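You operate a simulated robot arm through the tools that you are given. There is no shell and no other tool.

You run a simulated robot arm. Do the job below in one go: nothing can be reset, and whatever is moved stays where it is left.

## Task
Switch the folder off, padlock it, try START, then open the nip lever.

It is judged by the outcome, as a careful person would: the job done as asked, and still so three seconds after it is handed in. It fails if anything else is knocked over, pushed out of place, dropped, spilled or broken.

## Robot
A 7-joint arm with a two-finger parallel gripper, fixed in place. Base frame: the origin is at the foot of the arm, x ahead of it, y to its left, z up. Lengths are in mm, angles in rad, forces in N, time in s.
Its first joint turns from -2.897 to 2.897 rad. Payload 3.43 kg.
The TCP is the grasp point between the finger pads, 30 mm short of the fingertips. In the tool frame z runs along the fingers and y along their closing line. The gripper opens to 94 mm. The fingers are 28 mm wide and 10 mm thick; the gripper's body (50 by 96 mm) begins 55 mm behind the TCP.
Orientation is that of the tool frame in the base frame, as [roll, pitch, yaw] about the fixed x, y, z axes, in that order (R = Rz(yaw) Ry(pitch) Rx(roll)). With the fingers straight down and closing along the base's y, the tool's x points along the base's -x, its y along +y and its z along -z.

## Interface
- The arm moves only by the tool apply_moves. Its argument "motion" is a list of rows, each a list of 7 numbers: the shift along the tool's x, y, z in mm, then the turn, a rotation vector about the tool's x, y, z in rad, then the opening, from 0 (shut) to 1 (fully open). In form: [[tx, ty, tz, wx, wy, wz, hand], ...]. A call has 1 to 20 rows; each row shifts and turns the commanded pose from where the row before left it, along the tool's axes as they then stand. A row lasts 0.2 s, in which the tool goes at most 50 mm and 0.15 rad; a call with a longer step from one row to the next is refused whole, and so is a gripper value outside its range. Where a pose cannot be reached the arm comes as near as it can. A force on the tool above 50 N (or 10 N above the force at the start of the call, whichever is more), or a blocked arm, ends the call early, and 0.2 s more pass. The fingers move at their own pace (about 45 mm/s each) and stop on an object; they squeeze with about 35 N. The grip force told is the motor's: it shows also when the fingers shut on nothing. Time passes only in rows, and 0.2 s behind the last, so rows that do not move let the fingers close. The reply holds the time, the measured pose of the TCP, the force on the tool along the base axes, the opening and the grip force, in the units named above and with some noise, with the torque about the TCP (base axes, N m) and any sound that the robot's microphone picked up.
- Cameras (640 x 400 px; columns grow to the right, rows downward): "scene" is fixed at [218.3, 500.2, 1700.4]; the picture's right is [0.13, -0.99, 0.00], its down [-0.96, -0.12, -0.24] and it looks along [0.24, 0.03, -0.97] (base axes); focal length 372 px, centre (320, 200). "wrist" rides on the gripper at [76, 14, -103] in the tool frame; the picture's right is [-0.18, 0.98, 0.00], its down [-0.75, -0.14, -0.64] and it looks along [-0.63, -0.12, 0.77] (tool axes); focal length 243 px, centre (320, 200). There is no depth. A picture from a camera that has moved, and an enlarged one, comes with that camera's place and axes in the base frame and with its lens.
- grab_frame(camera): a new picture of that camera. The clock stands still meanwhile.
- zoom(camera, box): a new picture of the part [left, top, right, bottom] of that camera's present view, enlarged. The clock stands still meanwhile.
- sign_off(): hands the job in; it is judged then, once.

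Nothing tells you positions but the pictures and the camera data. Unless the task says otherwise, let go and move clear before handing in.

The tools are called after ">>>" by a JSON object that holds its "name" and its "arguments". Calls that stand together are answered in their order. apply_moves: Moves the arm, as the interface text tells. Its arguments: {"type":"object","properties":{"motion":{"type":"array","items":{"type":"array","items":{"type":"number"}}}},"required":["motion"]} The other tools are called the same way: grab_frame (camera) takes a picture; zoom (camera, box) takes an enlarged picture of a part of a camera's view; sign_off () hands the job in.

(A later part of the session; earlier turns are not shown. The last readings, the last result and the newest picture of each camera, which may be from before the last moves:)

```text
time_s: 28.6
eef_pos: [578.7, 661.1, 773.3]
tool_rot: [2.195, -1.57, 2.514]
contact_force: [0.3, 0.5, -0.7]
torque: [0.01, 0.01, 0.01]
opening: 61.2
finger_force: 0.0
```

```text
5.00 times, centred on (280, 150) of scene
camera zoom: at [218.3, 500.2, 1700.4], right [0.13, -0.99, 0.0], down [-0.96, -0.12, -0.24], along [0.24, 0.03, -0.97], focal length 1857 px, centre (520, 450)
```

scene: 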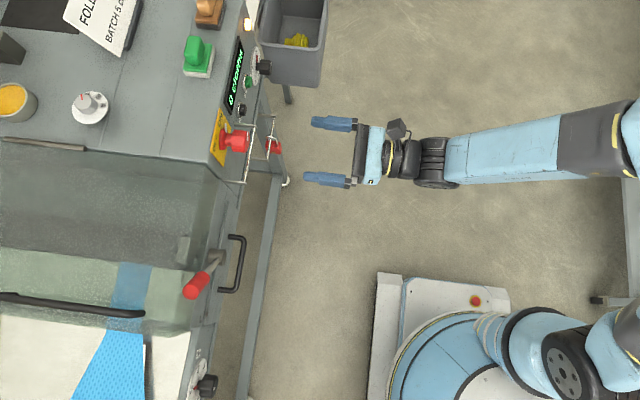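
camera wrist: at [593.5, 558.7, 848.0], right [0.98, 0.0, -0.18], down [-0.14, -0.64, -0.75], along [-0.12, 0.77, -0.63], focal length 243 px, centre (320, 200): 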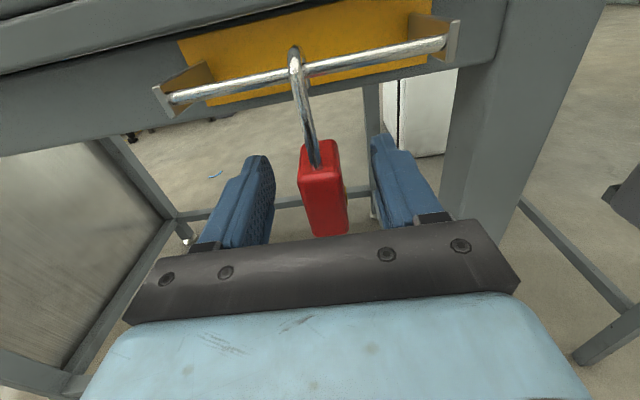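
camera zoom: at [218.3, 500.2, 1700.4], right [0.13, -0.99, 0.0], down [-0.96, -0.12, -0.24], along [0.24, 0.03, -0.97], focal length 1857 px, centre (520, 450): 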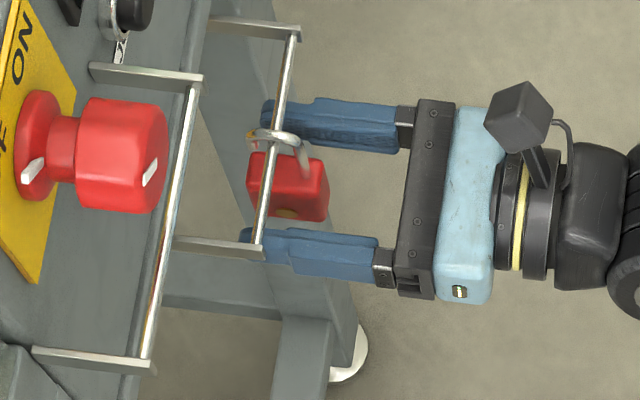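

The fingers are level with the padlock body on both sides. I'll close.

>>> {"name": "apply_moves", "arguments": {"motion": [[0, 0, 0, 0, 0, 0, 0.35], [0, 0, 0, 0, 0, 0, 0.25], [0, 0, 0, 0, 0, 0, 0.1], [0, 0, 0, 0, 0, 0, 0], [0, 0, 0, 0, 0, 0, 0]]}}

>>> {"name": "grab_frame", "arguments": {"camera": "wrist"}}

>>> {"name": "zoom", "arguments": {"camera": "scene", "box": [230, 110, 330, 190]}}

```text
time_s: 29.8
eef_pos: [578.9, 661.7, 772.4]
tool_rot: [-1.036, -1.569, -0.537]
contact_force: [0.1, 1.0, -0.3]
torque: [-0.01, 0.04, -0.01]
opening: 25.9
finger_force: 35.1
```

```text
taken
camera wrist: at [593.7, 558.4, 847.9], right [0.98, 0.0, -0.18], down [-0.14, -0.64, -0.75], along [-0.12, 0.77, -0.63], focal length 243 px, centre (320, 200)
```

wrist: 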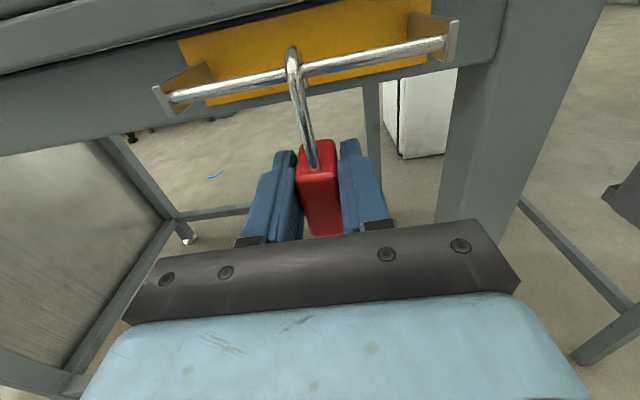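

```text
5.00 times, centred on (280, 150) of scene
camera zoom: at [218.3, 500.2, 1700.4], right [0.13, -0.99, 0.0], down [-0.96, -0.12, -0.24], along [0.24, 0.03, -0.97], focal length 1857 px, centre (520, 450)
```

zoom: 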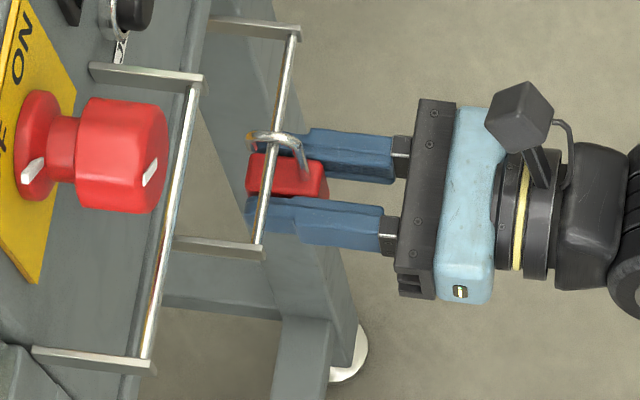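

The padlock is held at 26 mm. I'll lift straight up to unhook it from the rail.

>>> {"name": "apply_moves", "arguments": {"motion": [[8, 0, 0, 0, 0, 0, 0], [8, 0, 0, 0, 0, 0, 0], [8, 0, 0, 0, 0, 0, 0]]}}

>>> {"name": "grab_frame", "arguments": {"camera": "wrist"}}

>>> {"name": "zoom", "arguments": {"camera": "scene", "box": [250, 120, 310, 170]}}

>>> {"name": "zoom", "arguments": {"camera": "wrist", "box": [230, 0, 370, 140]}}

```text
time_s: 30.6
eef_pos: [579.6, 661.0, 796.9]
tool_rot: [-1.893, -1.568, 0.323]
contact_force: [-0.6, -0.2, -0.7]
torque: [-0.02, 0.01, -0.01]
opening: 25.8
finger_force: 34.6
```

```text
taken
camera wrist: at [594.4, 557.9, 871.5], right [0.98, 0.0, -0.19], down [-0.14, -0.64, -0.75], along [-0.12, 0.77, -0.63], focal length 243 px, centre (320, 200)
```

wrist: 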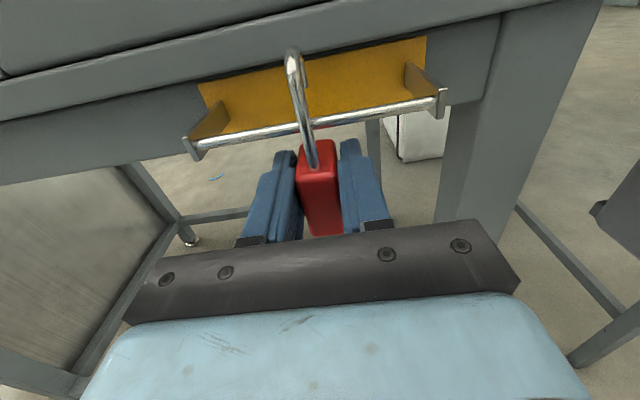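

```text
8.00 times, centred on (280, 145) of scene
camera zoom: at [218.3, 500.2, 1700.4], right [0.13, -0.99, 0.0], down [-0.96, -0.12, -0.24], along [0.24, 0.03, -0.97], focal length 2972 px, centre (640, 640)
```

zoom: 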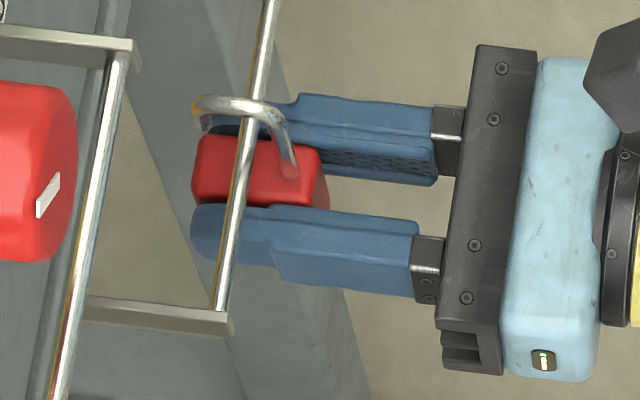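

```text
2.86 times, centred on (300, 70) of wrist
camera zoom: at [594.4, 557.9, 871.5], right [0.98, 0.0, -0.19], down [-0.14, -0.64, -0.75], along [-0.12, 0.77, -0.63], focal length 693 px, centre (377, 571)
```

zoom: 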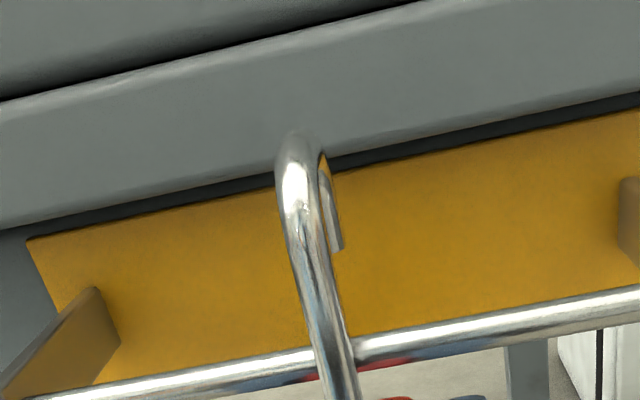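

The hook's free end is now about 8 mm above the rail top, and the body is still below it. I'll nudge up 2 mm and pull straight back.

>>> {"name": "apply_moves", "arguments": {"motion": [[2, 0, 0, 0, 0, 0, 0], [0, 0, -15, 0, 0, 0, 0], [0, 0, -15, 0, 0, 0, 0], [0, 0, -20, 0, 0, 0, 0]]}}

>>> {"name": "zoom", "arguments": {"camera": "scene", "box": [250, 120, 310, 170]}}

>>> {"name": "zoom", "arguments": {"camera": "wrist", "box": [230, 0, 370, 140]}}

```text
time_s: 31.6
eef_pos: [579.9, 610.4, 798.3]
tool_rot: [-1.25, -1.569, -0.321]
contact_force: [0.6, -0.2, -0.4]
torque: [-0.01, 0.02, 0.02]
opening: 25.7
finger_force: 35.4
```

```text
8.00 times, centred on (280, 145) of scene
camera zoom: at [218.3, 500.2, 1700.4], right [0.13, -0.99, 0.0], down [-0.96, -0.12, -0.24], along [0.24, 0.03, -0.97], focal length 2972 px, centre (640, 640)
```

zoom: 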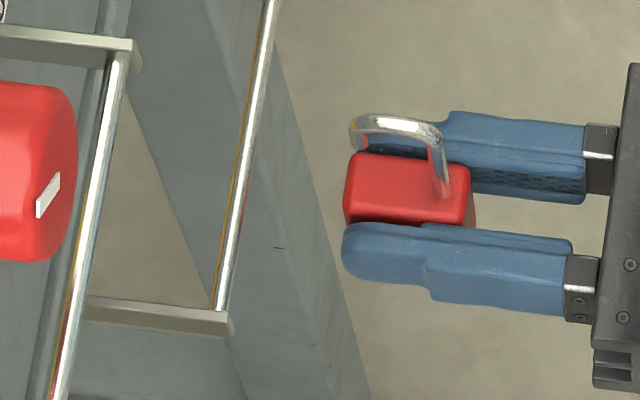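

```text
2.86 times, centred on (300, 70) of wrist
camera zoom: at [593.6, 508.2, 873.3], right [0.98, 0.0, -0.19], down [-0.14, -0.64, -0.75], along [-0.12, 0.77, -0.63], focal length 693 px, centre (377, 571)
```

zoom: 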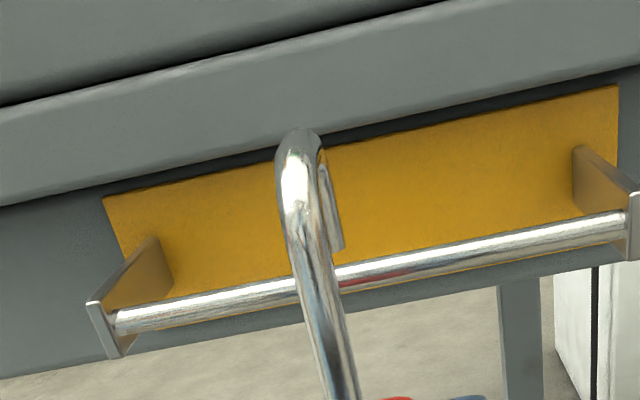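

The padlock is clear of its storage rail and held firmly. I'll back off, then go up and over to in front of the rail under the switch.

>>> {"name": "apply_moves", "arguments": {"motion": [[0, 0, -40, 0, 0, 0, 0], [0, 0, -10, 0, 0, 0, 0], [40, 0, 0, 0, 0, 0, 0], [40, 0, 0, 0, 0, 0, 0], [40, 0, 0, 0, 0, 0, 0], [40, 0, 0, 0, 0, 0, 0], [20, 0, 0, 0, 0, 0, 0], [0, -40, 0, 0, 0, 0, 0], [0, -40, 0, 0, 0, 0, 0], [0, -33, 0, 0, 0, 0, 0]]}}

>>> {"name": "grab_frame", "arguments": {"camera": "wrist"}}

>>> {"name": "grab_frame", "arguments": {"camera": "scene"}}

```text
time_s: 33.8
eef_pos: [467.1, 560.0, 979.4]
tool_rot: [-1.854, -1.57, 0.285]
contact_force: [0.6, 0.3, -1.3]
torque: [0.02, 0.02, 0.02]
opening: 25.5
finger_force: 35.2
```

```text
taken
camera wrist: at [481.9, 456.7, 1053.8], right [0.98, 0.0, -0.18], down [-0.14, -0.64, -0.75], along [-0.12, 0.77, -0.63], focal length 243 px, centre (320, 200)
```

wrist: 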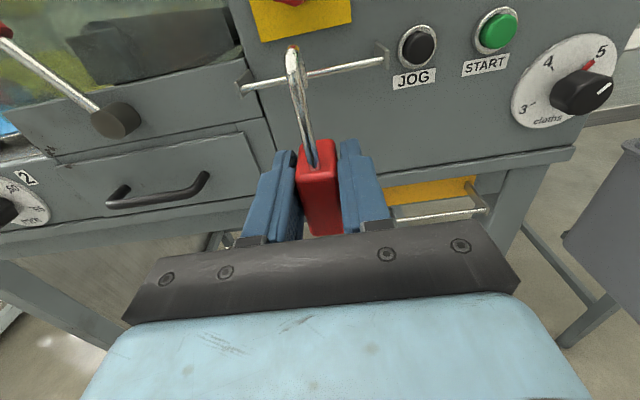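

```text
taken
```

scene: 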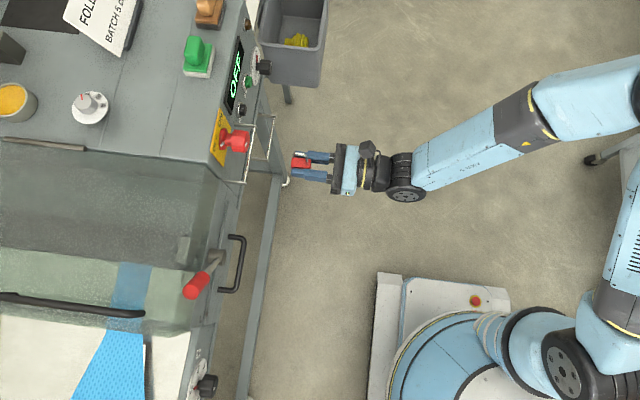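

The panel rail sits at about z 1008, the same height relative to the hook as when it left the storage rail. I'll advance to the matching stand-off and compare the views.

>>> {"name": "apply_moves", "arguments": {"motion": [[0, 0, 25, 0, 0, 0, 0], [0, 0, 25, 0, 0, 0, 0]]}}

>>> {"name": "zoom", "arguments": {"camera": "wrist", "box": [230, 0, 370, 140]}}

>>> {"name": "zoom", "arguments": {"camera": "scene", "box": [220, 120, 320, 190]}}

>>> {"name": "grab_frame", "arguments": {"camera": "wrist"}}

```text
time_s: 34.4
eef_pos: [466.2, 610.4, 979.3]
tool_rot: [-1.273, -1.57, -0.299]
contact_force: [-0.2, -1.5, -1.2]
torque: [-0.04, 0.01, 0.01]
opening: 25.9
finger_force: 34.4
```

```text
2.86 times, centred on (300, 70) of wrist
camera zoom: at [481.9, 506.7, 1054.0], right [0.98, 0.0, -0.18], down [-0.14, -0.64, -0.75], along [-0.12, 0.77, -0.63], focal length 693 px, centre (377, 571)
```

zoom: 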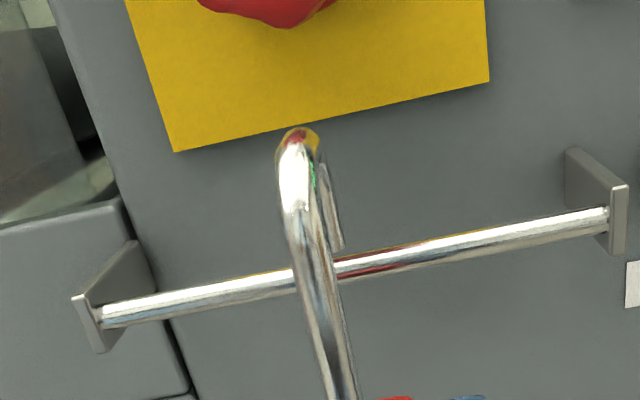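

```text
5.71 times, centred on (270, 155) of scene
camera zoom: at [218.3, 500.2, 1700.4], right [0.13, -0.99, 0.0], down [-0.96, -0.12, -0.24], along [0.24, 0.03, -0.97], focal length 2123 px, centre (606, 457)
```

zoom: 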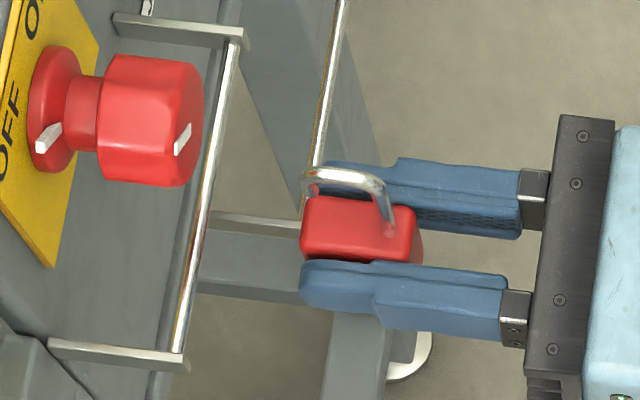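

```text
taken
camera wrist: at [481.9, 506.7, 1054.0], right [0.98, 0.0, -0.18], down [-0.14, -0.64, -0.75], along [-0.12, 0.77, -0.63], focal length 243 px, centre (320, 200)
```

wrist: 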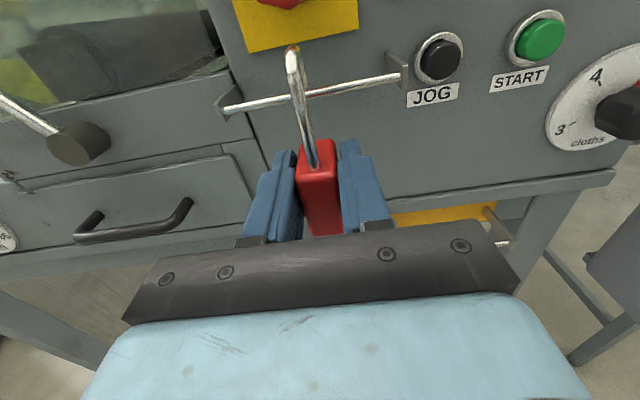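

The view matches the storage rail to within 1–2 mm. I'll drop 3 mm (to keep clear of the knob above) and slide the hook over the rail.

>>> {"name": "apply_moves", "arguments": {"motion": [[-3, 0, 0, 0, 0, 0, 0], [0, 0, 15, 0, 0, 0, 0], [0, 0, 15, 0, 0, 0, 0], [0, 0, 12, 0, 0, 0, 0], [0, 0, 10, 0, 0, 0, 0]]}}

>>> {"name": "zoom", "arguments": {"camera": "wrist", "box": [230, 0, 370, 140]}}

>>> {"name": "zoom", "arguments": {"camera": "scene", "box": [220, 120, 320, 190]}}

```text
time_s: 35.6
eef_pos: [467.2, 662.0, 977.4]
tool_rot: [2.588, -1.57, 2.125]
contact_force: [-1.2, -0.3, -1.0]
torque: [-0.03, 0.02, -0.02]
opening: 25.8
finger_force: 35.3
```

```text
2.86 times, centred on (300, 70) of wrist
camera zoom: at [482.1, 559.4, 1052.1], right [0.98, 0.0, -0.18], down [-0.14, -0.64, -0.75], along [-0.12, 0.77, -0.63], focal length 693 px, centre (377, 571)
```

zoom: 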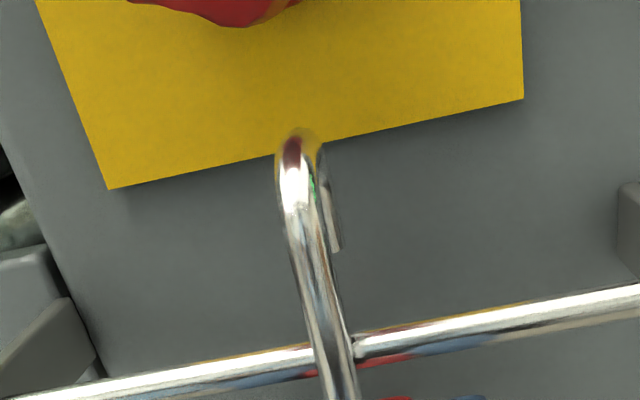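

```text
5.71 times, centred on (270, 155) of scene
camera zoom: at [218.3, 500.2, 1700.4], right [0.13, -0.99, 0.0], down [-0.96, -0.12, -0.24], along [0.24, 0.03, -0.97], focal length 2123 px, centre (606, 457)
```

zoom: 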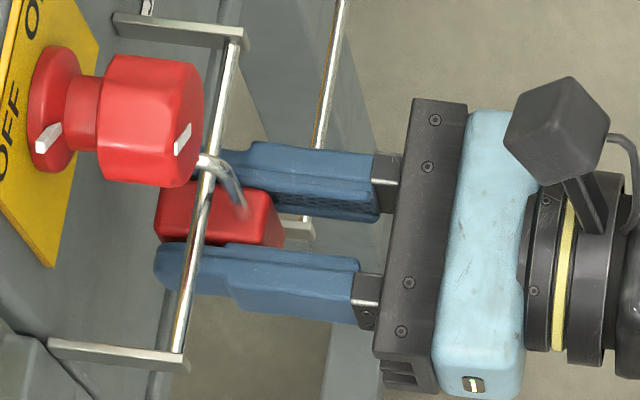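

The free end is behind the rail and the front leg in front of it, as intended. I'll lower gently onto the rail.

>>> {"name": "apply_moves", "arguments": {"motion": [[-8, 0, 0, 0, 0, 0, 0], [-7, 0, 0, 0, 0, 0, 0], [-5, 0, 0, 0, 0, 0, 0]]}}

>>> {"name": "zoom", "arguments": {"camera": "wrist", "box": [230, 0, 370, 140]}}

>>> {"name": "zoom", "arguments": {"camera": "scene", "box": [220, 120, 320, 190]}}

```text
time_s: 36.4
eef_pos: [467.8, 662.3, 956.9]
tool_rot: [2.379, -1.57, 2.332]
contact_force: [-0.3, 1.7, -1.0]
torque: [0.01, -0.04, 0.0]
opening: 25.9
finger_force: 35.3
```

```text
2.86 times, centred on (300, 70) of wrist
camera zoom: at [481.8, 559.7, 1031.5], right [0.98, 0.0, -0.18], down [-0.14, -0.64, -0.75], along [-0.12, 0.77, -0.63], focal length 693 px, centre (377, 571)
```

zoom: 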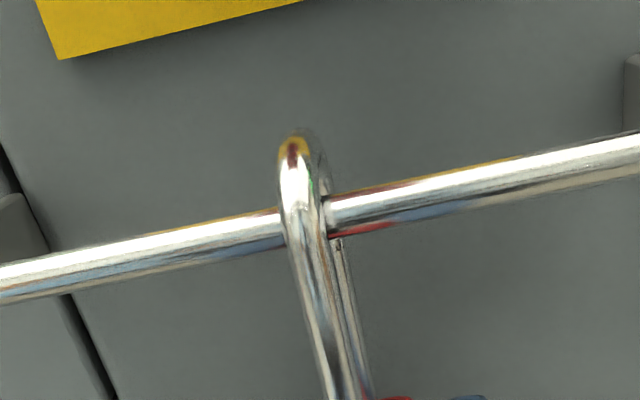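

```text
5.71 times, centred on (270, 155) of scene
camera zoom: at [218.3, 500.2, 1700.4], right [0.13, -0.99, 0.0], down [-0.96, -0.12, -0.24], along [0.24, 0.03, -0.97], focal length 2123 px, centre (606, 457)
```

zoom: 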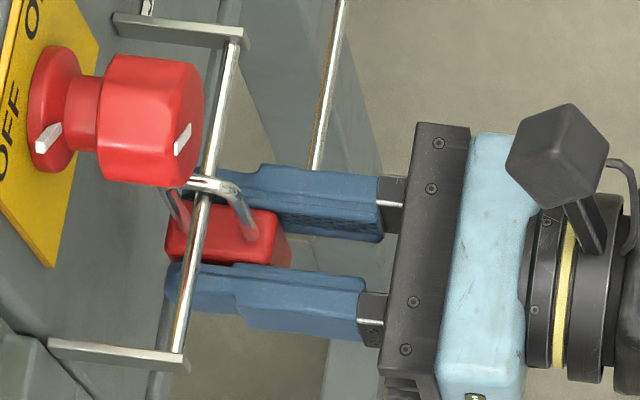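

The hook is over the rail, and the back leg now appears to reach the body, as if the shackle has closed. I'll check closely.

>>> {"name": "zoom", "arguments": {"camera": "scene", "box": [240, 140, 280, 170]}}

>>> {"name": "grab_frame", "arguments": {"camera": "wrist"}}

>>> {"name": "zoom", "arguments": {"camera": "wrist", "box": [270, 30, 350, 180]}}

```text
13.33 times, centred on (260, 155) of scene
camera zoom: at [218.3, 500.2, 1700.4], right [0.13, -0.99, 0.0], down [-0.96, -0.12, -0.24], along [0.24, 0.03, -0.97], focal length 4953 px, centre (1120, 800)
```

zoom: 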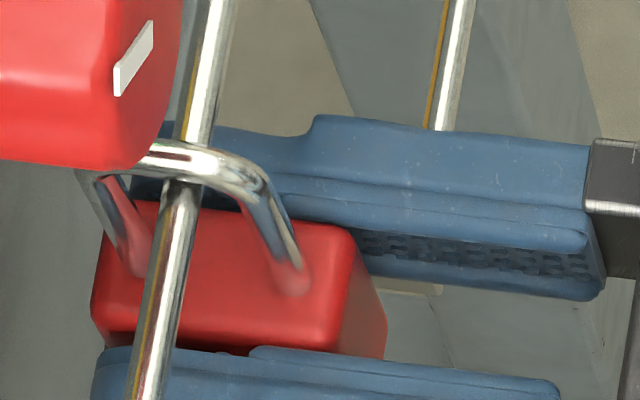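

```text
taken
camera wrist: at [481.8, 559.7, 1031.5], right [0.98, 0.0, -0.18], down [-0.14, -0.64, -0.75], along [-0.12, 0.77, -0.63], focal length 243 px, centre (320, 200)
```

wrist: 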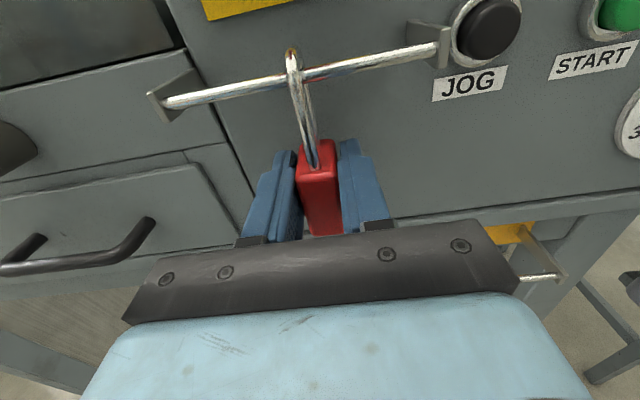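

```text
2.67 times, centred on (310, 105) of wrist
camera zoom: at [481.8, 559.7, 1031.5], right [0.98, 0.0, -0.18], down [-0.14, -0.64, -0.75], along [-0.12, 0.77, -0.63], focal length 647 px, centre (347, 453)
```

zoom: 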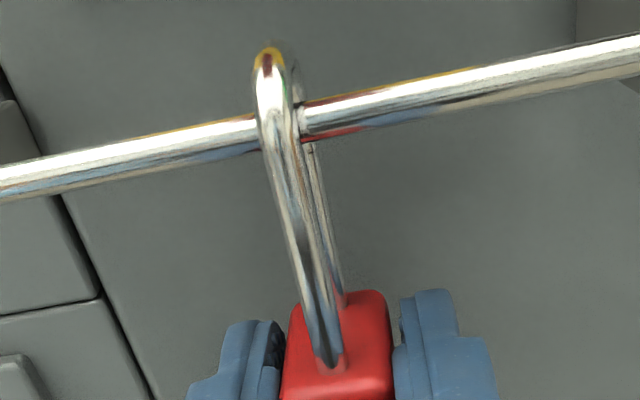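

The shackle has closed around the rail, with both legs now in the body: the folder is padlocked. I'll settle 2 mm, open and back away.

>>> {"name": "apply_moves", "arguments": {"motion": [[-2, 0, 0, 0, 0, 0, 0], [0, 0, 0, 0, 0, 0, 0.35], [0, 0, 0, 0, 0, 0, 0.5], [0, 0, 0, 0, 0, 0, 0.5], [0, 0, 0, 0, 0, 0, 0.5]]}}

>>> {"name": "zoom", "arguments": {"camera": "wrist", "box": [210, 30, 430, 250]}}

>>> {"name": "zoom", "arguments": {"camera": "scene", "box": [220, 120, 320, 190]}}

```text
time_s: 37.6
eef_pos: [467.2, 661.3, 953.9]
tool_rot: [-1.098, -1.57, -0.47]
contact_force: [-0.3, 0.2, 0.0]
torque: [0.0, -0.01, 0.02]
opening: 46.9
finger_force: 0.1
```

```text
1.82 times, centred on (320, 140) of wrist
camera zoom: at [481.8, 559.8, 1029.5], right [0.98, 0.0, -0.18], down [-0.14, -0.64, -0.75], along [-0.12, 0.77, -0.63], focal length 441 px, centre (320, 309)
```

zoom: 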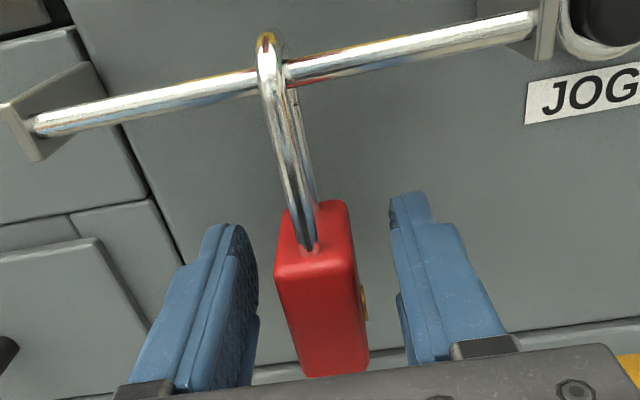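

```text
5.71 times, centred on (270, 155) of scene
camera zoom: at [218.3, 500.2, 1700.4], right [0.13, -0.99, 0.0], down [-0.96, -0.12, -0.24], along [0.24, 0.03, -0.97], focal length 2123 px, centre (606, 457)
```

zoom: 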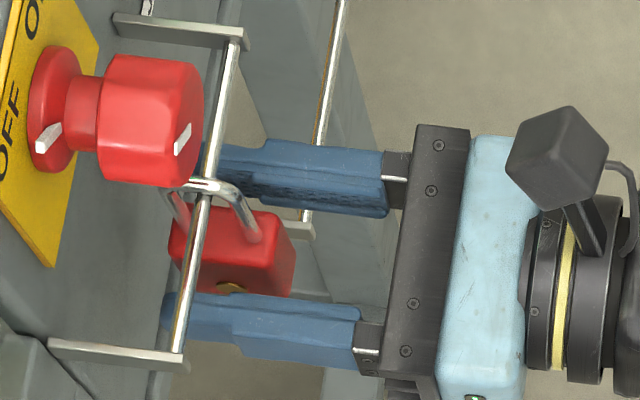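

The padlock hangs freely and still from the rail. I'll back straight out, then line up with the START button near (619, 700, 1009).

>>> {"name": "apply_moves", "arguments": {"motion": [[0, 0, -30, 0, 0, 0, 0.5], [0, 0, -40, 0, 0, 0, 0.5], [0, 0, -40, 0, 0, 0, 0.5], [0, 0, -20, 0, 0, 0, 0.5]]}}

>>> {"name": "apply_moves", "arguments": {"motion": [[0, 40, 0, 0, 0, 0, 0], [0, 40, 0, 0, 0, 0, 0], [0, 40, 0, 0, 0, 0, 0], [0, 32, 0, 0, 0, 0, 0], [40, 0, 0, 0, 0, 0, 0], [15, 0, 0, 0, 0, 0, 0]]}}

>>> {"name": "grab_frame", "arguments": {"camera": "wrist"}}

>>> {"name": "zoom", "arguments": {"camera": "wrist", "box": [220, 0, 420, 200]}}

>>> {"name": "grab_frame", "arguments": {"camera": "scene"}}

```text
time_s: 38.6
eef_pos: [463.3, 532.3, 952.6]
tool_rot: [-1.16, -1.571, -0.41]
contact_force: [-0.4, -0.4, 0.2]
torque: [0.0, 0.02, 0.02]
opening: 47.1
finger_force: 0.2
```

```text
time_s: 40.0
eef_pos: [618.9, 532.1, 1009.8]
tool_rot: [-1.711, -1.569, 0.138]
contact_force: [0.4, 0.3, 0.6]
torque: [0.02, 0.01, 0.04]
opening: 0.0
finger_force: 33.2
```

```text
taken
camera wrist: at [633.9, 429.5, 1084.1], right [0.98, 0.0, -0.18], down [-0.14, -0.64, -0.75], along [-0.12, 0.77, -0.63], focal length 243 px, centre (320, 200)
```

wrist: 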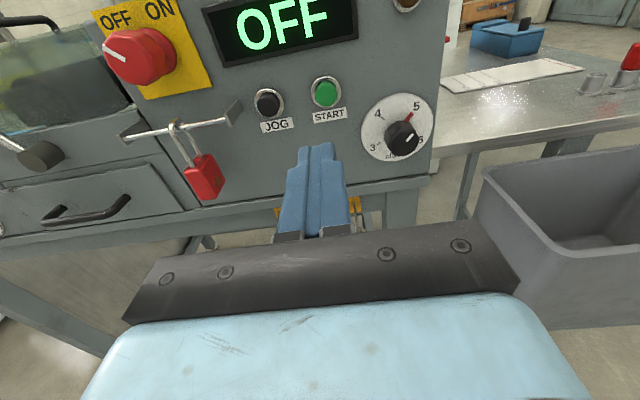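

```text
2.00 times, centred on (320, 100) of wrist
camera zoom: at [633.9, 429.5, 1084.1], right [0.98, 0.0, -0.18], down [-0.14, -0.64, -0.75], along [-0.12, 0.77, -0.63], focal length 485 px, centre (320, 400)
```

zoom: 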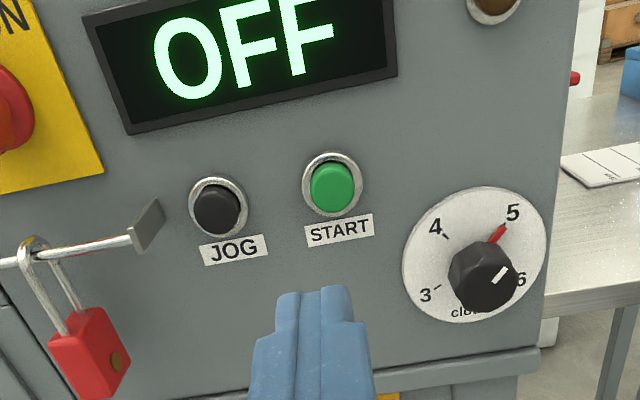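

```text
taken
```

scene: 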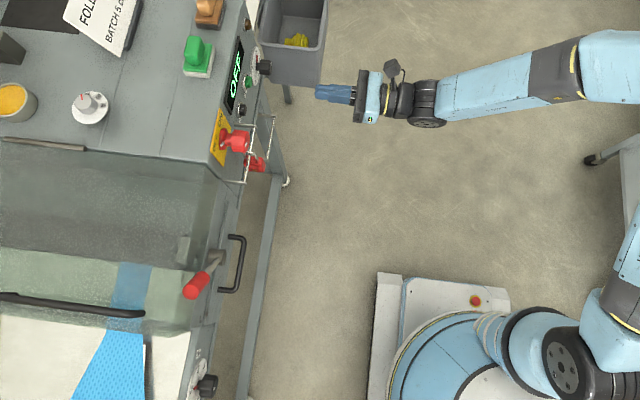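

START is right ahead, slightly above the closed fingertips, and the padlock's closed U is clearly visible on the rail. I'll refine the button's position from the scene camera.

>>> {"name": "zoom", "arguments": {"camera": "scene", "box": [225, 60, 275, 120]}}

>>> {"name": "zoom", "arguments": {"camera": "wrist", "box": [290, 60, 370, 120]}}

```text
6.67 times, centred on (250, 90) of scene
camera zoom: at [218.3, 500.2, 1700.4], right [0.13, -0.99, 0.0], down [-0.96, -0.12, -0.24], along [0.24, 0.03, -0.97], focal length 2476 px, centre (787, 933)
```

zoom: 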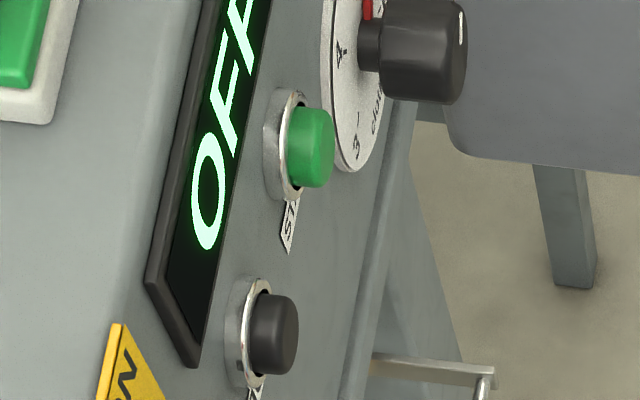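

```text
6.67 times, centred on (330, 90) of wrist
camera zoom: at [633.9, 429.5, 1084.1], right [0.98, 0.0, -0.18], down [-0.14, -0.64, -0.75], along [-0.12, 0.77, -0.63], focal length 1618 px, centre (253, 933)
```

zoom: 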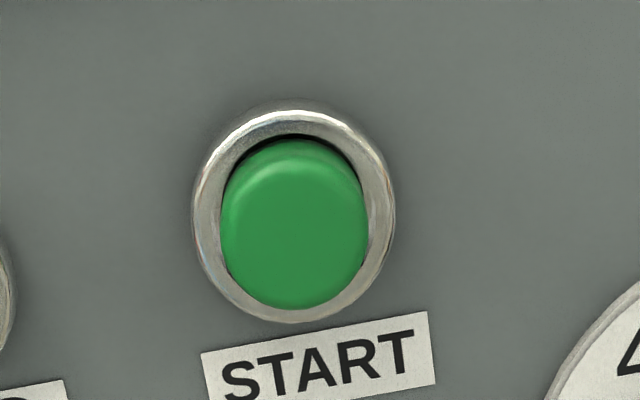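

The button face is at about (625, 699, 1003), 25 mm across and standing well out of its ring. I'll line up on it and advance to just short of contact.

>>> {"name": "apply_moves", "arguments": {"motion": [[-6, 6, 0, 0, 0, 0, 0], [0, 0, 40, 0, 0, 0, 0], [0, 0, 40, 0, 0, 0, 0], [0, 0, 40, 0, 0, 0, 0]]}}

>>> {"name": "zoom", "arguments": {"camera": "wrist", "box": [240, 60, 400, 200]}}

>>> {"name": "zoom", "arguments": {"camera": "scene", "box": [225, 60, 275, 120]}}

```text
time_s: 41.0
eef_pos: [626.7, 654.6, 1005.6]
tool_rot: [-1.663, -1.571, 0.09]
contact_force: [0.7, -0.1, 0.7]
torque: [-0.02, 0.01, 0.03]
opening: 0.1
finger_force: 32.9
```

```text
2.86 times, centred on (320, 130) of wrist
camera zoom: at [641.1, 551.3, 1080.2], right [0.98, 0.0, -0.18], down [-0.14, -0.64, -0.75], along [-0.12, 0.77, -0.63], focal length 693 px, centre (320, 400)
```

zoom: 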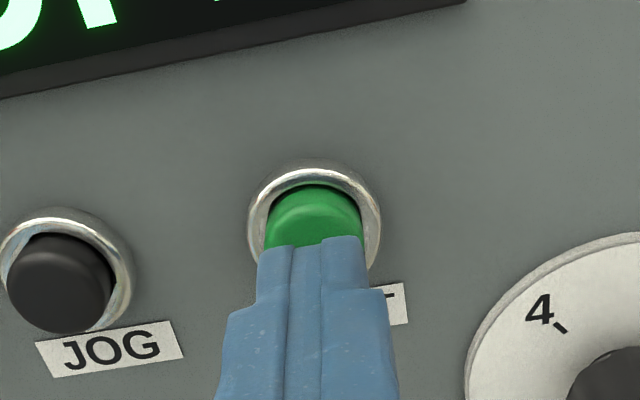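

```text
6.67 times, centred on (250, 90) of scene
camera zoom: at [218.3, 500.2, 1700.4], right [0.13, -0.99, 0.0], down [-0.96, -0.12, -0.24], along [0.24, 0.03, -0.97], focal length 2476 px, centre (787, 933)
```

zoom: 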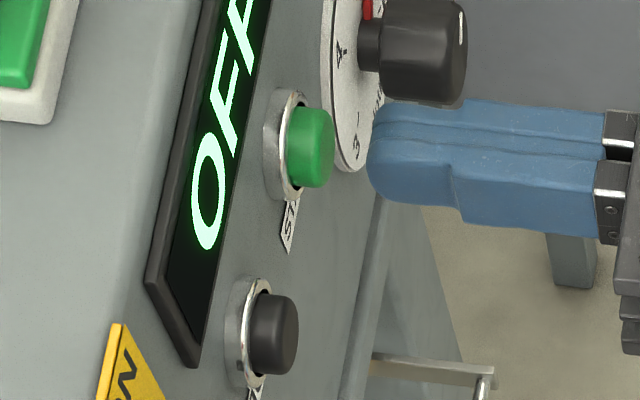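

The fingertips are aligned, about 14 mm from the button. I'll press slowly with force watched.

>>> {"name": "apply_moves", "arguments": {"motion": [[0, 0, 8, 0, 0, 0, 0], [0, 0, 4, 0, 0, 0, 0], [0, 0, 2, 0, 0, 0, 0], [0, 0, 2, 0, 0, 0, 0]]}}

>>> {"name": "zoom", "arguments": {"camera": "scene", "box": [225, 60, 275, 120]}}

```text
time_s: 42.0
eef_pos: [624.6, 669.3, 1003.7]
tool_rot: [-1.466, -1.571, -0.106]
contact_force: [0.4, -0.5, 0.8]
torque: [0.01, -0.03, -0.03]
opening: 0.0
finger_force: 32.8
```

```text
6.67 times, centred on (250, 90) of scene
camera zoom: at [218.3, 500.2, 1700.4], right [0.13, -0.99, 0.0], down [-0.96, -0.12, -0.24], along [0.24, 0.03, -0.97], focal length 2476 px, centre (787, 933)
```

zoom: 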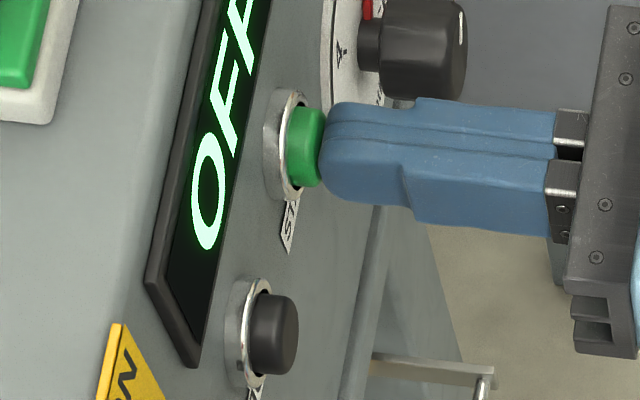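

The fingertips are at the button's face with no force yet. I'll push on in 1.5–2 mm steps.

>>> {"name": "apply_moves", "arguments": {"motion": [[0, 0, 2, 0, 0, 0, 0], [0, 0, 1.5, 0, 0, 0, 0], [0, 0, 1.5, 0, 0, 0, 0], [0, 0, 1, 0, 0, 0, 0]]}}

>>> {"name": "zoom", "arguments": {"camera": "scene", "box": [225, 60, 275, 120]}}

```text
time_s: 43.0
eef_pos: [625.6, 675.2, 1003.8]
tool_rot: [-1.477, -1.569, -0.099]
contact_force: [0.7, -7.8, 0.9]
torque: [-0.01, 0.0, -0.04]
opening: 0.0
finger_force: 33.2
heard: click
```

```text
6.67 times, centred on (250, 90) of scene
camera zoom: at [218.3, 500.2, 1700.4], right [0.13, -0.99, 0.0], down [-0.96, -0.12, -0.24], along [0.24, 0.03, -0.97], focal length 2476 px, centre (787, 933)
```

zoom: 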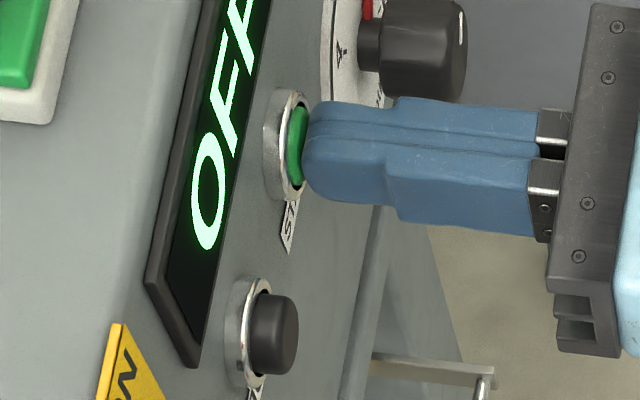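

START clicked and the display stays OFF, so the folder does not start. I'll back straight off and check the panel.

>>> {"name": "apply_moves", "arguments": {"motion": [[0, 0, -20, 0, 0, 0, 0], [0, 0, -40, 0, 0, 0, 0], [0, 0, -40, 0, 0, 0, 0], [0, 0, -40, 0, 0, 0, 0]]}}

>>> {"name": "grab_frame", "arguments": {"camera": "wrist"}}

>>> {"name": "grab_frame", "arguments": {"camera": "scene"}}

>>> {"name": "zoom", "arguments": {"camera": "scene", "box": [160, 210, 270, 310]}}

```text
time_s: 44.0
eef_pos: [624.6, 536.8, 1003.9]
tool_rot: [-1.533, -1.57, -0.037]
contact_force: [-0.3, 0.5, -0.5]
torque: [0.0, 0.0, 0.02]
opening: 0.0
finger_force: 33.2
```

```text
taken
camera wrist: at [639.3, 433.4, 1077.8], right [0.98, 0.0, -0.18], down [-0.14, -0.64, -0.75], along [-0.12, 0.77, -0.63], focal length 243 px, centre (320, 200)
```

wrist: 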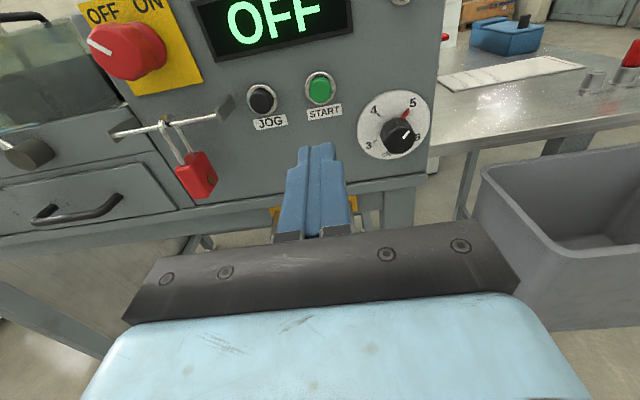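

```text
taken
```

scene: 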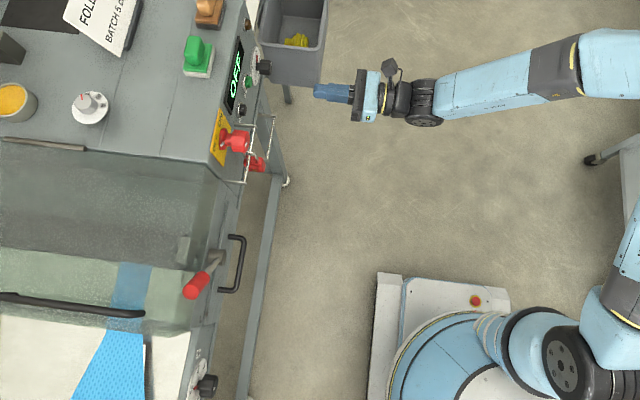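

```text
4.00 times, centred on (215, 260) of scene
camera zoom: at [218.3, 500.2, 1700.4], right [0.13, -0.99, 0.0], down [-0.96, -0.12, -0.24], along [0.24, 0.03, -0.97], focal length 1486 px, centre (740, -40)
```

zoom: 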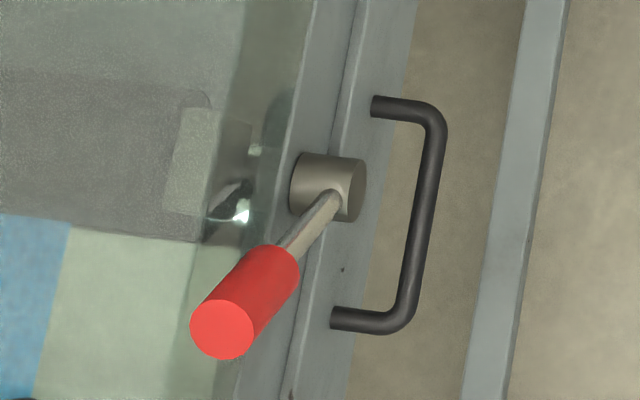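

The panel still reads OFF, and the switch and padlock are in place. Next is the nip lever, the red handle on a hub to the left; I'll move in front of it to look for its markings.

>>> {"name": "apply_moves", "arguments": {"motion": [[0, 0, -40, 0, 0, 0, 0], [0, 0, -30, 0, 0, 0, 0], [40, 0, 0, 0, 0, 0, 0], [40, 0, 0, 0, 0, 0, 0], [0, -40, 0, 0, 0, 0, 0], [0, -40, 0, 0, 0, 0, 0], [0, -40, 0, 0, 0, 0, 0], [0, -40, 0, 0, 0, 0, 0], [0, -40, 0, 0, 0, 0, 0], [0, -40, 0, 0, 0, 0, 0], [0, -40, 0, 0, 0, 0, 0], [0, -40, 0, 0, 0, 0, 0]]}}

>>> {"name": "grab_frame", "arguments": {"camera": "wrist"}}

>>> {"name": "zoom", "arguments": {"camera": "wrist", "box": [160, 0, 420, 200]}}

```text
time_s: 46.6
eef_pos: [329.5, 502.8, 1096.0]
tool_rot: [-1.709, -1.568, 0.136]
contact_force: [0.7, 1.2, -0.2]
torque: [0.03, 0.0, 0.0]
opening: 0.0
finger_force: 32.8
out of reach, approached as far as the arm can: row 11, 12
```

```text
taken
camera wrist: at [344.8, 399.4, 1170.2], right [0.98, 0.0, -0.19], down [-0.14, -0.64, -0.75], along [-0.12, 0.77, -0.63], focal length 243 px, centre (320, 200)
```

wrist: 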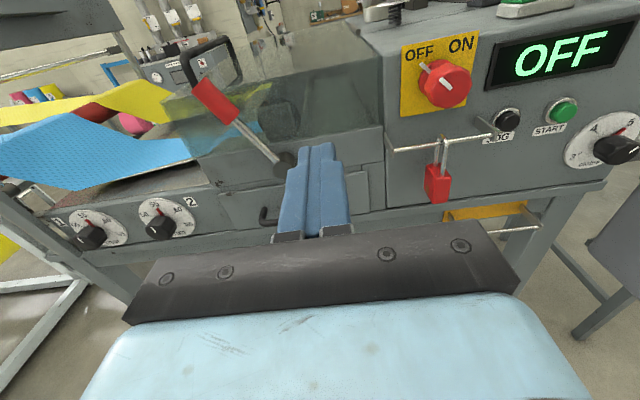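

```text
2.00 times, centred on (290, 100) of wrist
camera zoom: at [344.8, 399.4, 1170.2], right [0.98, 0.0, -0.19], down [-0.14, -0.64, -0.75], along [-0.12, 0.77, -0.63], focal length 485 px, centre (380, 400)
```

zoom: 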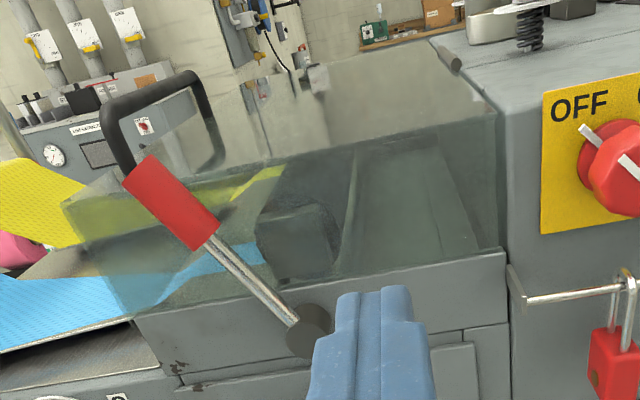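

The lever leans up-left from its hub, and this pose is at the edge of the arm's reach. I'll zoom in for any marks around the hub.

>>> {"name": "zoom", "arguments": {"camera": "wrist", "box": [215, 120, 315, 200]}}

>>> {"name": "zoom", "arguments": {"camera": "wrist", "box": [180, 60, 300, 150]}}

>>> {"name": "zoom", "arguments": {"camera": "scene", "box": [170, 220, 250, 320]}}

>>> {"name": "zoom", "arguments": {"camera": "wrist", "box": [40, 180, 220, 270]}}

```text
5.00 times, centred on (265, 160) of wrist
camera zoom: at [344.8, 399.4, 1170.2], right [0.98, 0.0, -0.19], down [-0.14, -0.64, -0.75], along [-0.12, 0.77, -0.63], focal length 1213 px, centre (595, 400)
```

zoom: 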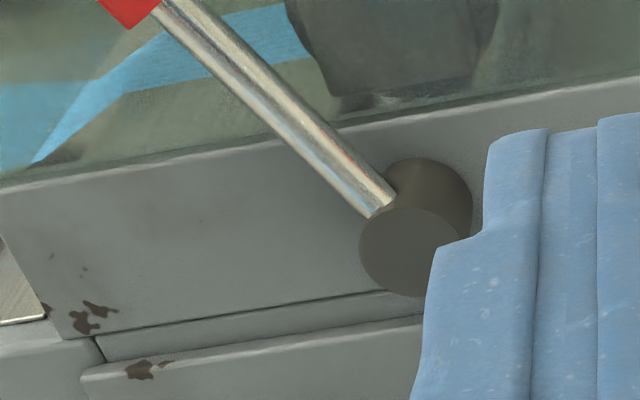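

```text
4.44 times, centred on (240, 105) of wrist
camera zoom: at [344.8, 399.4, 1170.2], right [0.98, 0.0, -0.19], down [-0.14, -0.64, -0.75], along [-0.12, 0.77, -0.63], focal length 1078 px, centre (676, 622)
```

zoom: 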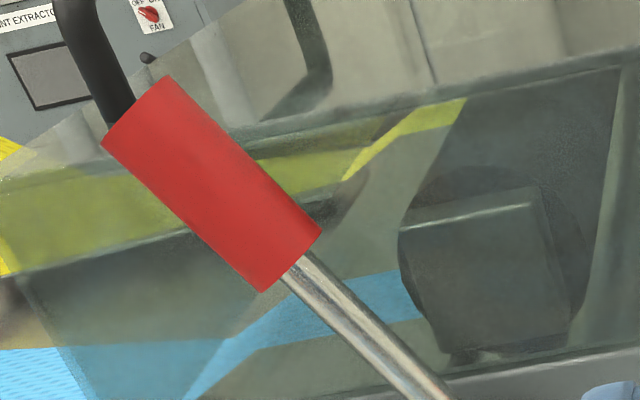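

```text
4.00 times, centred on (210, 270) of scene
camera zoom: at [218.3, 500.2, 1700.4], right [0.13, -0.99, 0.0], down [-0.96, -0.12, -0.24], along [0.24, 0.03, -0.97], focal length 1486 px, centre (760, -80)
```

zoom: 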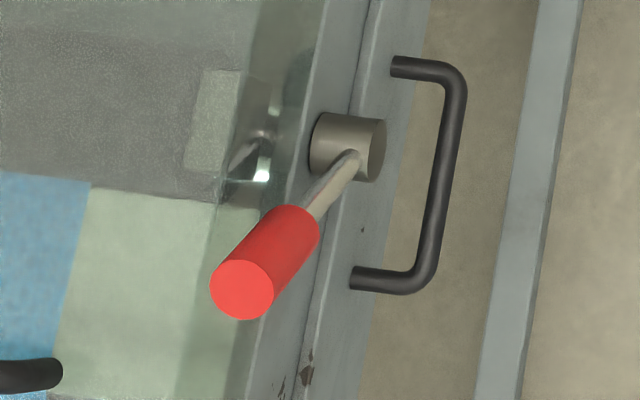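

```text
3.56 times, centred on (130, 225) of wrist
camera zoom: at [344.8, 399.4, 1170.2], right [0.98, 0.0, -0.19], down [-0.14, -0.64, -0.75], along [-0.12, 0.77, -0.63], focal length 863 px, centre (996, 111)
```

zoom: 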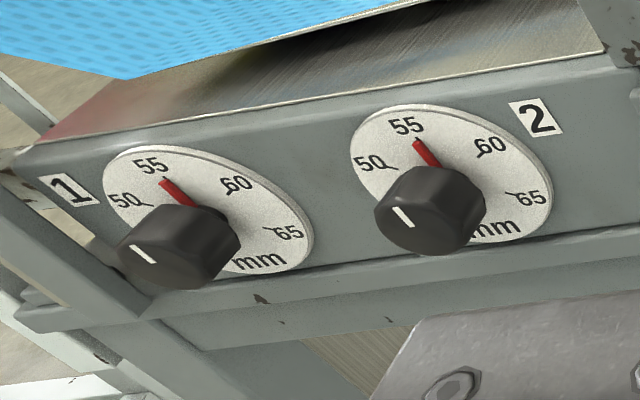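

There are no markings; the hub is near (258, 694, 988) and the red handle runs from about (217, 700, 1075) to (193, 700, 1114), leaning about 27° left of vertical. I'll come forward into comfortable reach, then line up with the handle from the front.

>>> {"name": "apply_moves", "arguments": {"motion": [[0, 0, 40, 0, 0, 0, 0.3], [0, 0, 40, 0, 0, 0, 0.6], [0, 0, 30, 0, 0, 0, 0.6]]}}

```text
time_s: 47.4
eef_pos: [329.5, 612.1, 1096.8]
tool_rot: [-0.615, -1.569, -0.96]
contact_force: [-0.7, 0.3, 0.4]
torque: [-0.03, 0.03, 0.01]
opening: 56.5
finger_force: 0.1
```

The arm is back in comfortable reach. I'll slide left to in front of the handle, staying about 45 mm clear of it, and look.

>>> {"name": "apply_moves", "arguments": {"motion": [[0, -40, 0, 0, 0, 0, 0.6], [0, -40, 0, 0, 0, 0, 0.6], [0, -30, 0, 0, 0, 0, 0.6]]}}

>>> {"name": "grab_frame", "arguments": {"camera": "wrist"}}

>>> {"name": "zoom", "arguments": {"camera": "scene", "box": [150, 200, 310, 330]}}

```text
time_s: 48.4
eef_pos: [428.3, 560.2, 1086.7]
tool_rot: [-2.505, -1.553, 0.646]
contact_force: [1.1, 0.3, -0.7]
torque: [0.02, -0.02, 0.06]
opening: 56.0
finger_force: 0.1
out of reach, approached as far as the arm can: row 2, 3
stopped in row 3: the arm was blocked; the commanded pose is now the measured one
```

```text
taken
camera wrist: at [414.4, 459.4, 1163.0], right [0.94, -0.28, -0.19], down [-0.33, -0.58, -0.74], along [0.09, 0.76, -0.64], focal length 243 px, centre (320, 200)
```

wrist: 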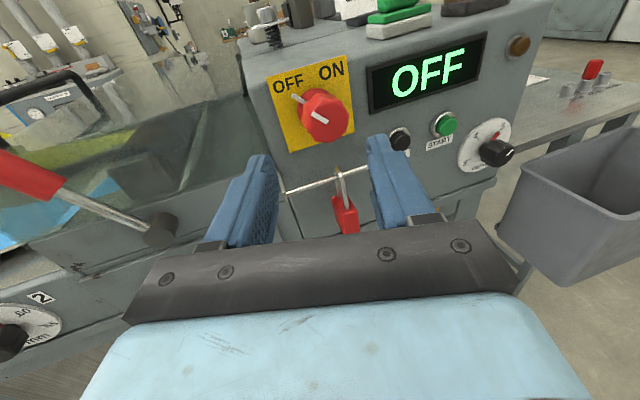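

```text
3.08 times, centred on (230, 265) of scene
camera zoom: at [218.3, 500.2, 1700.4], right [0.13, -0.99, 0.0], down [-0.96, -0.12, -0.24], along [0.24, 0.03, -0.97], focal length 1143 px, centre (597, 0)
```

zoom: 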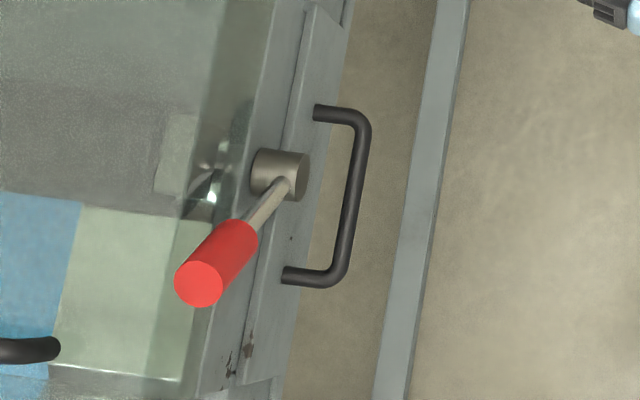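

The arm could not slide left in that posture and swung back to about (428, 560, 1087), touching nothing (the force is zero). I'll look at its configuration to choose a better one.

>>> {"name": "grab_frame", "arguments": {"camera": "scene"}}

>>> {"name": "zoom", "arguments": {"camera": "wrist", "box": [0, 60, 260, 260]}}

```text
taken
```

scene: 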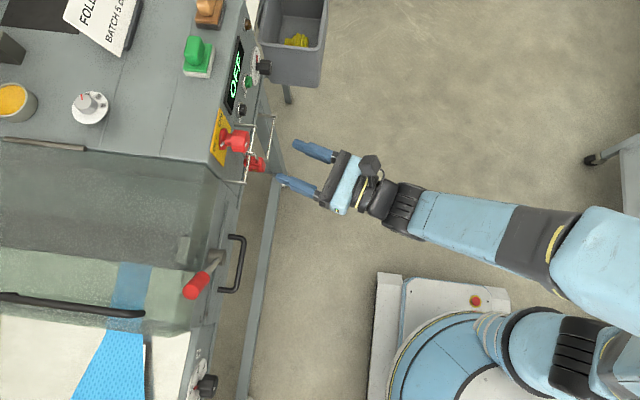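

```text
2.00 times, centred on (130, 160) of wrist
camera zoom: at [414.4, 459.4, 1163.0], right [0.94, -0.28, -0.19], down [-0.33, -0.58, -0.74], along [0.09, 0.76, -0.64], focal length 485 px, centre (700, 280)
```

zoom: 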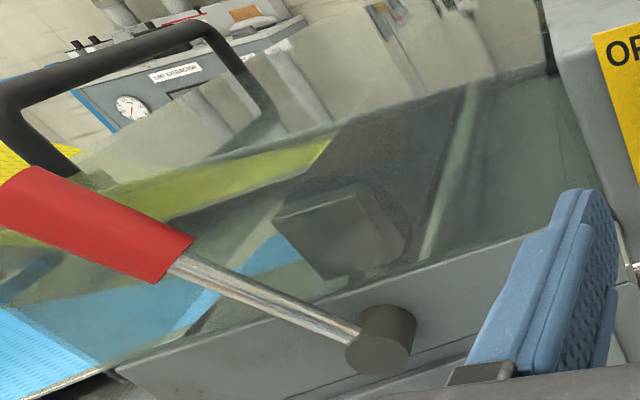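

The forearm comes from the right side, so a horizontal tool runs out of wrist range on the left. I'll pitch the tool down about 45° here in free space, which should let it reach the lever from front-above.

>>> {"name": "apply_moves", "arguments": {"motion": [[10, 0, 0, 0, 0, 0, 0.6], [10, 0, 0, 0, -0.13, 0, 0.6], [0, 0, 0, 0, -0.13, 0, 0.6], [0, 0, 0, 0, -0.13, 0, 0.6], [0, 0, 0, 0, -0.13, 0, 0.6], [0, 0, 0, 0, -0.13, 0, 0.6], [0, 0, 0, 0, -0.13, 0, 0.6]]}}

>>> {"name": "grab_frame", "arguments": {"camera": "wrist"}}

```text
time_s: 50.0
eef_pos: [420.8, 564.3, 1105.5]
tool_rot: [-3.097, -0.869, 1.27]
contact_force: [-0.8, -0.1, 1.0]
torque: [-0.01, -0.03, 0.01]
opening: 56.4
finger_force: 0.0
out of reach, approached as far as the arm can: row 7
```

```text
taken
camera wrist: at [431.0, 531.3, 1229.1], right [0.91, -0.37, -0.17], down [-0.4, -0.9, -0.16], along [-0.09, 0.21, -0.97], focal length 243 px, centre (320, 200)
```

wrist: 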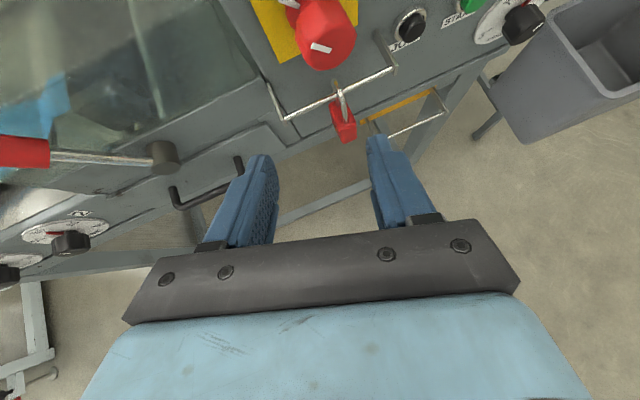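

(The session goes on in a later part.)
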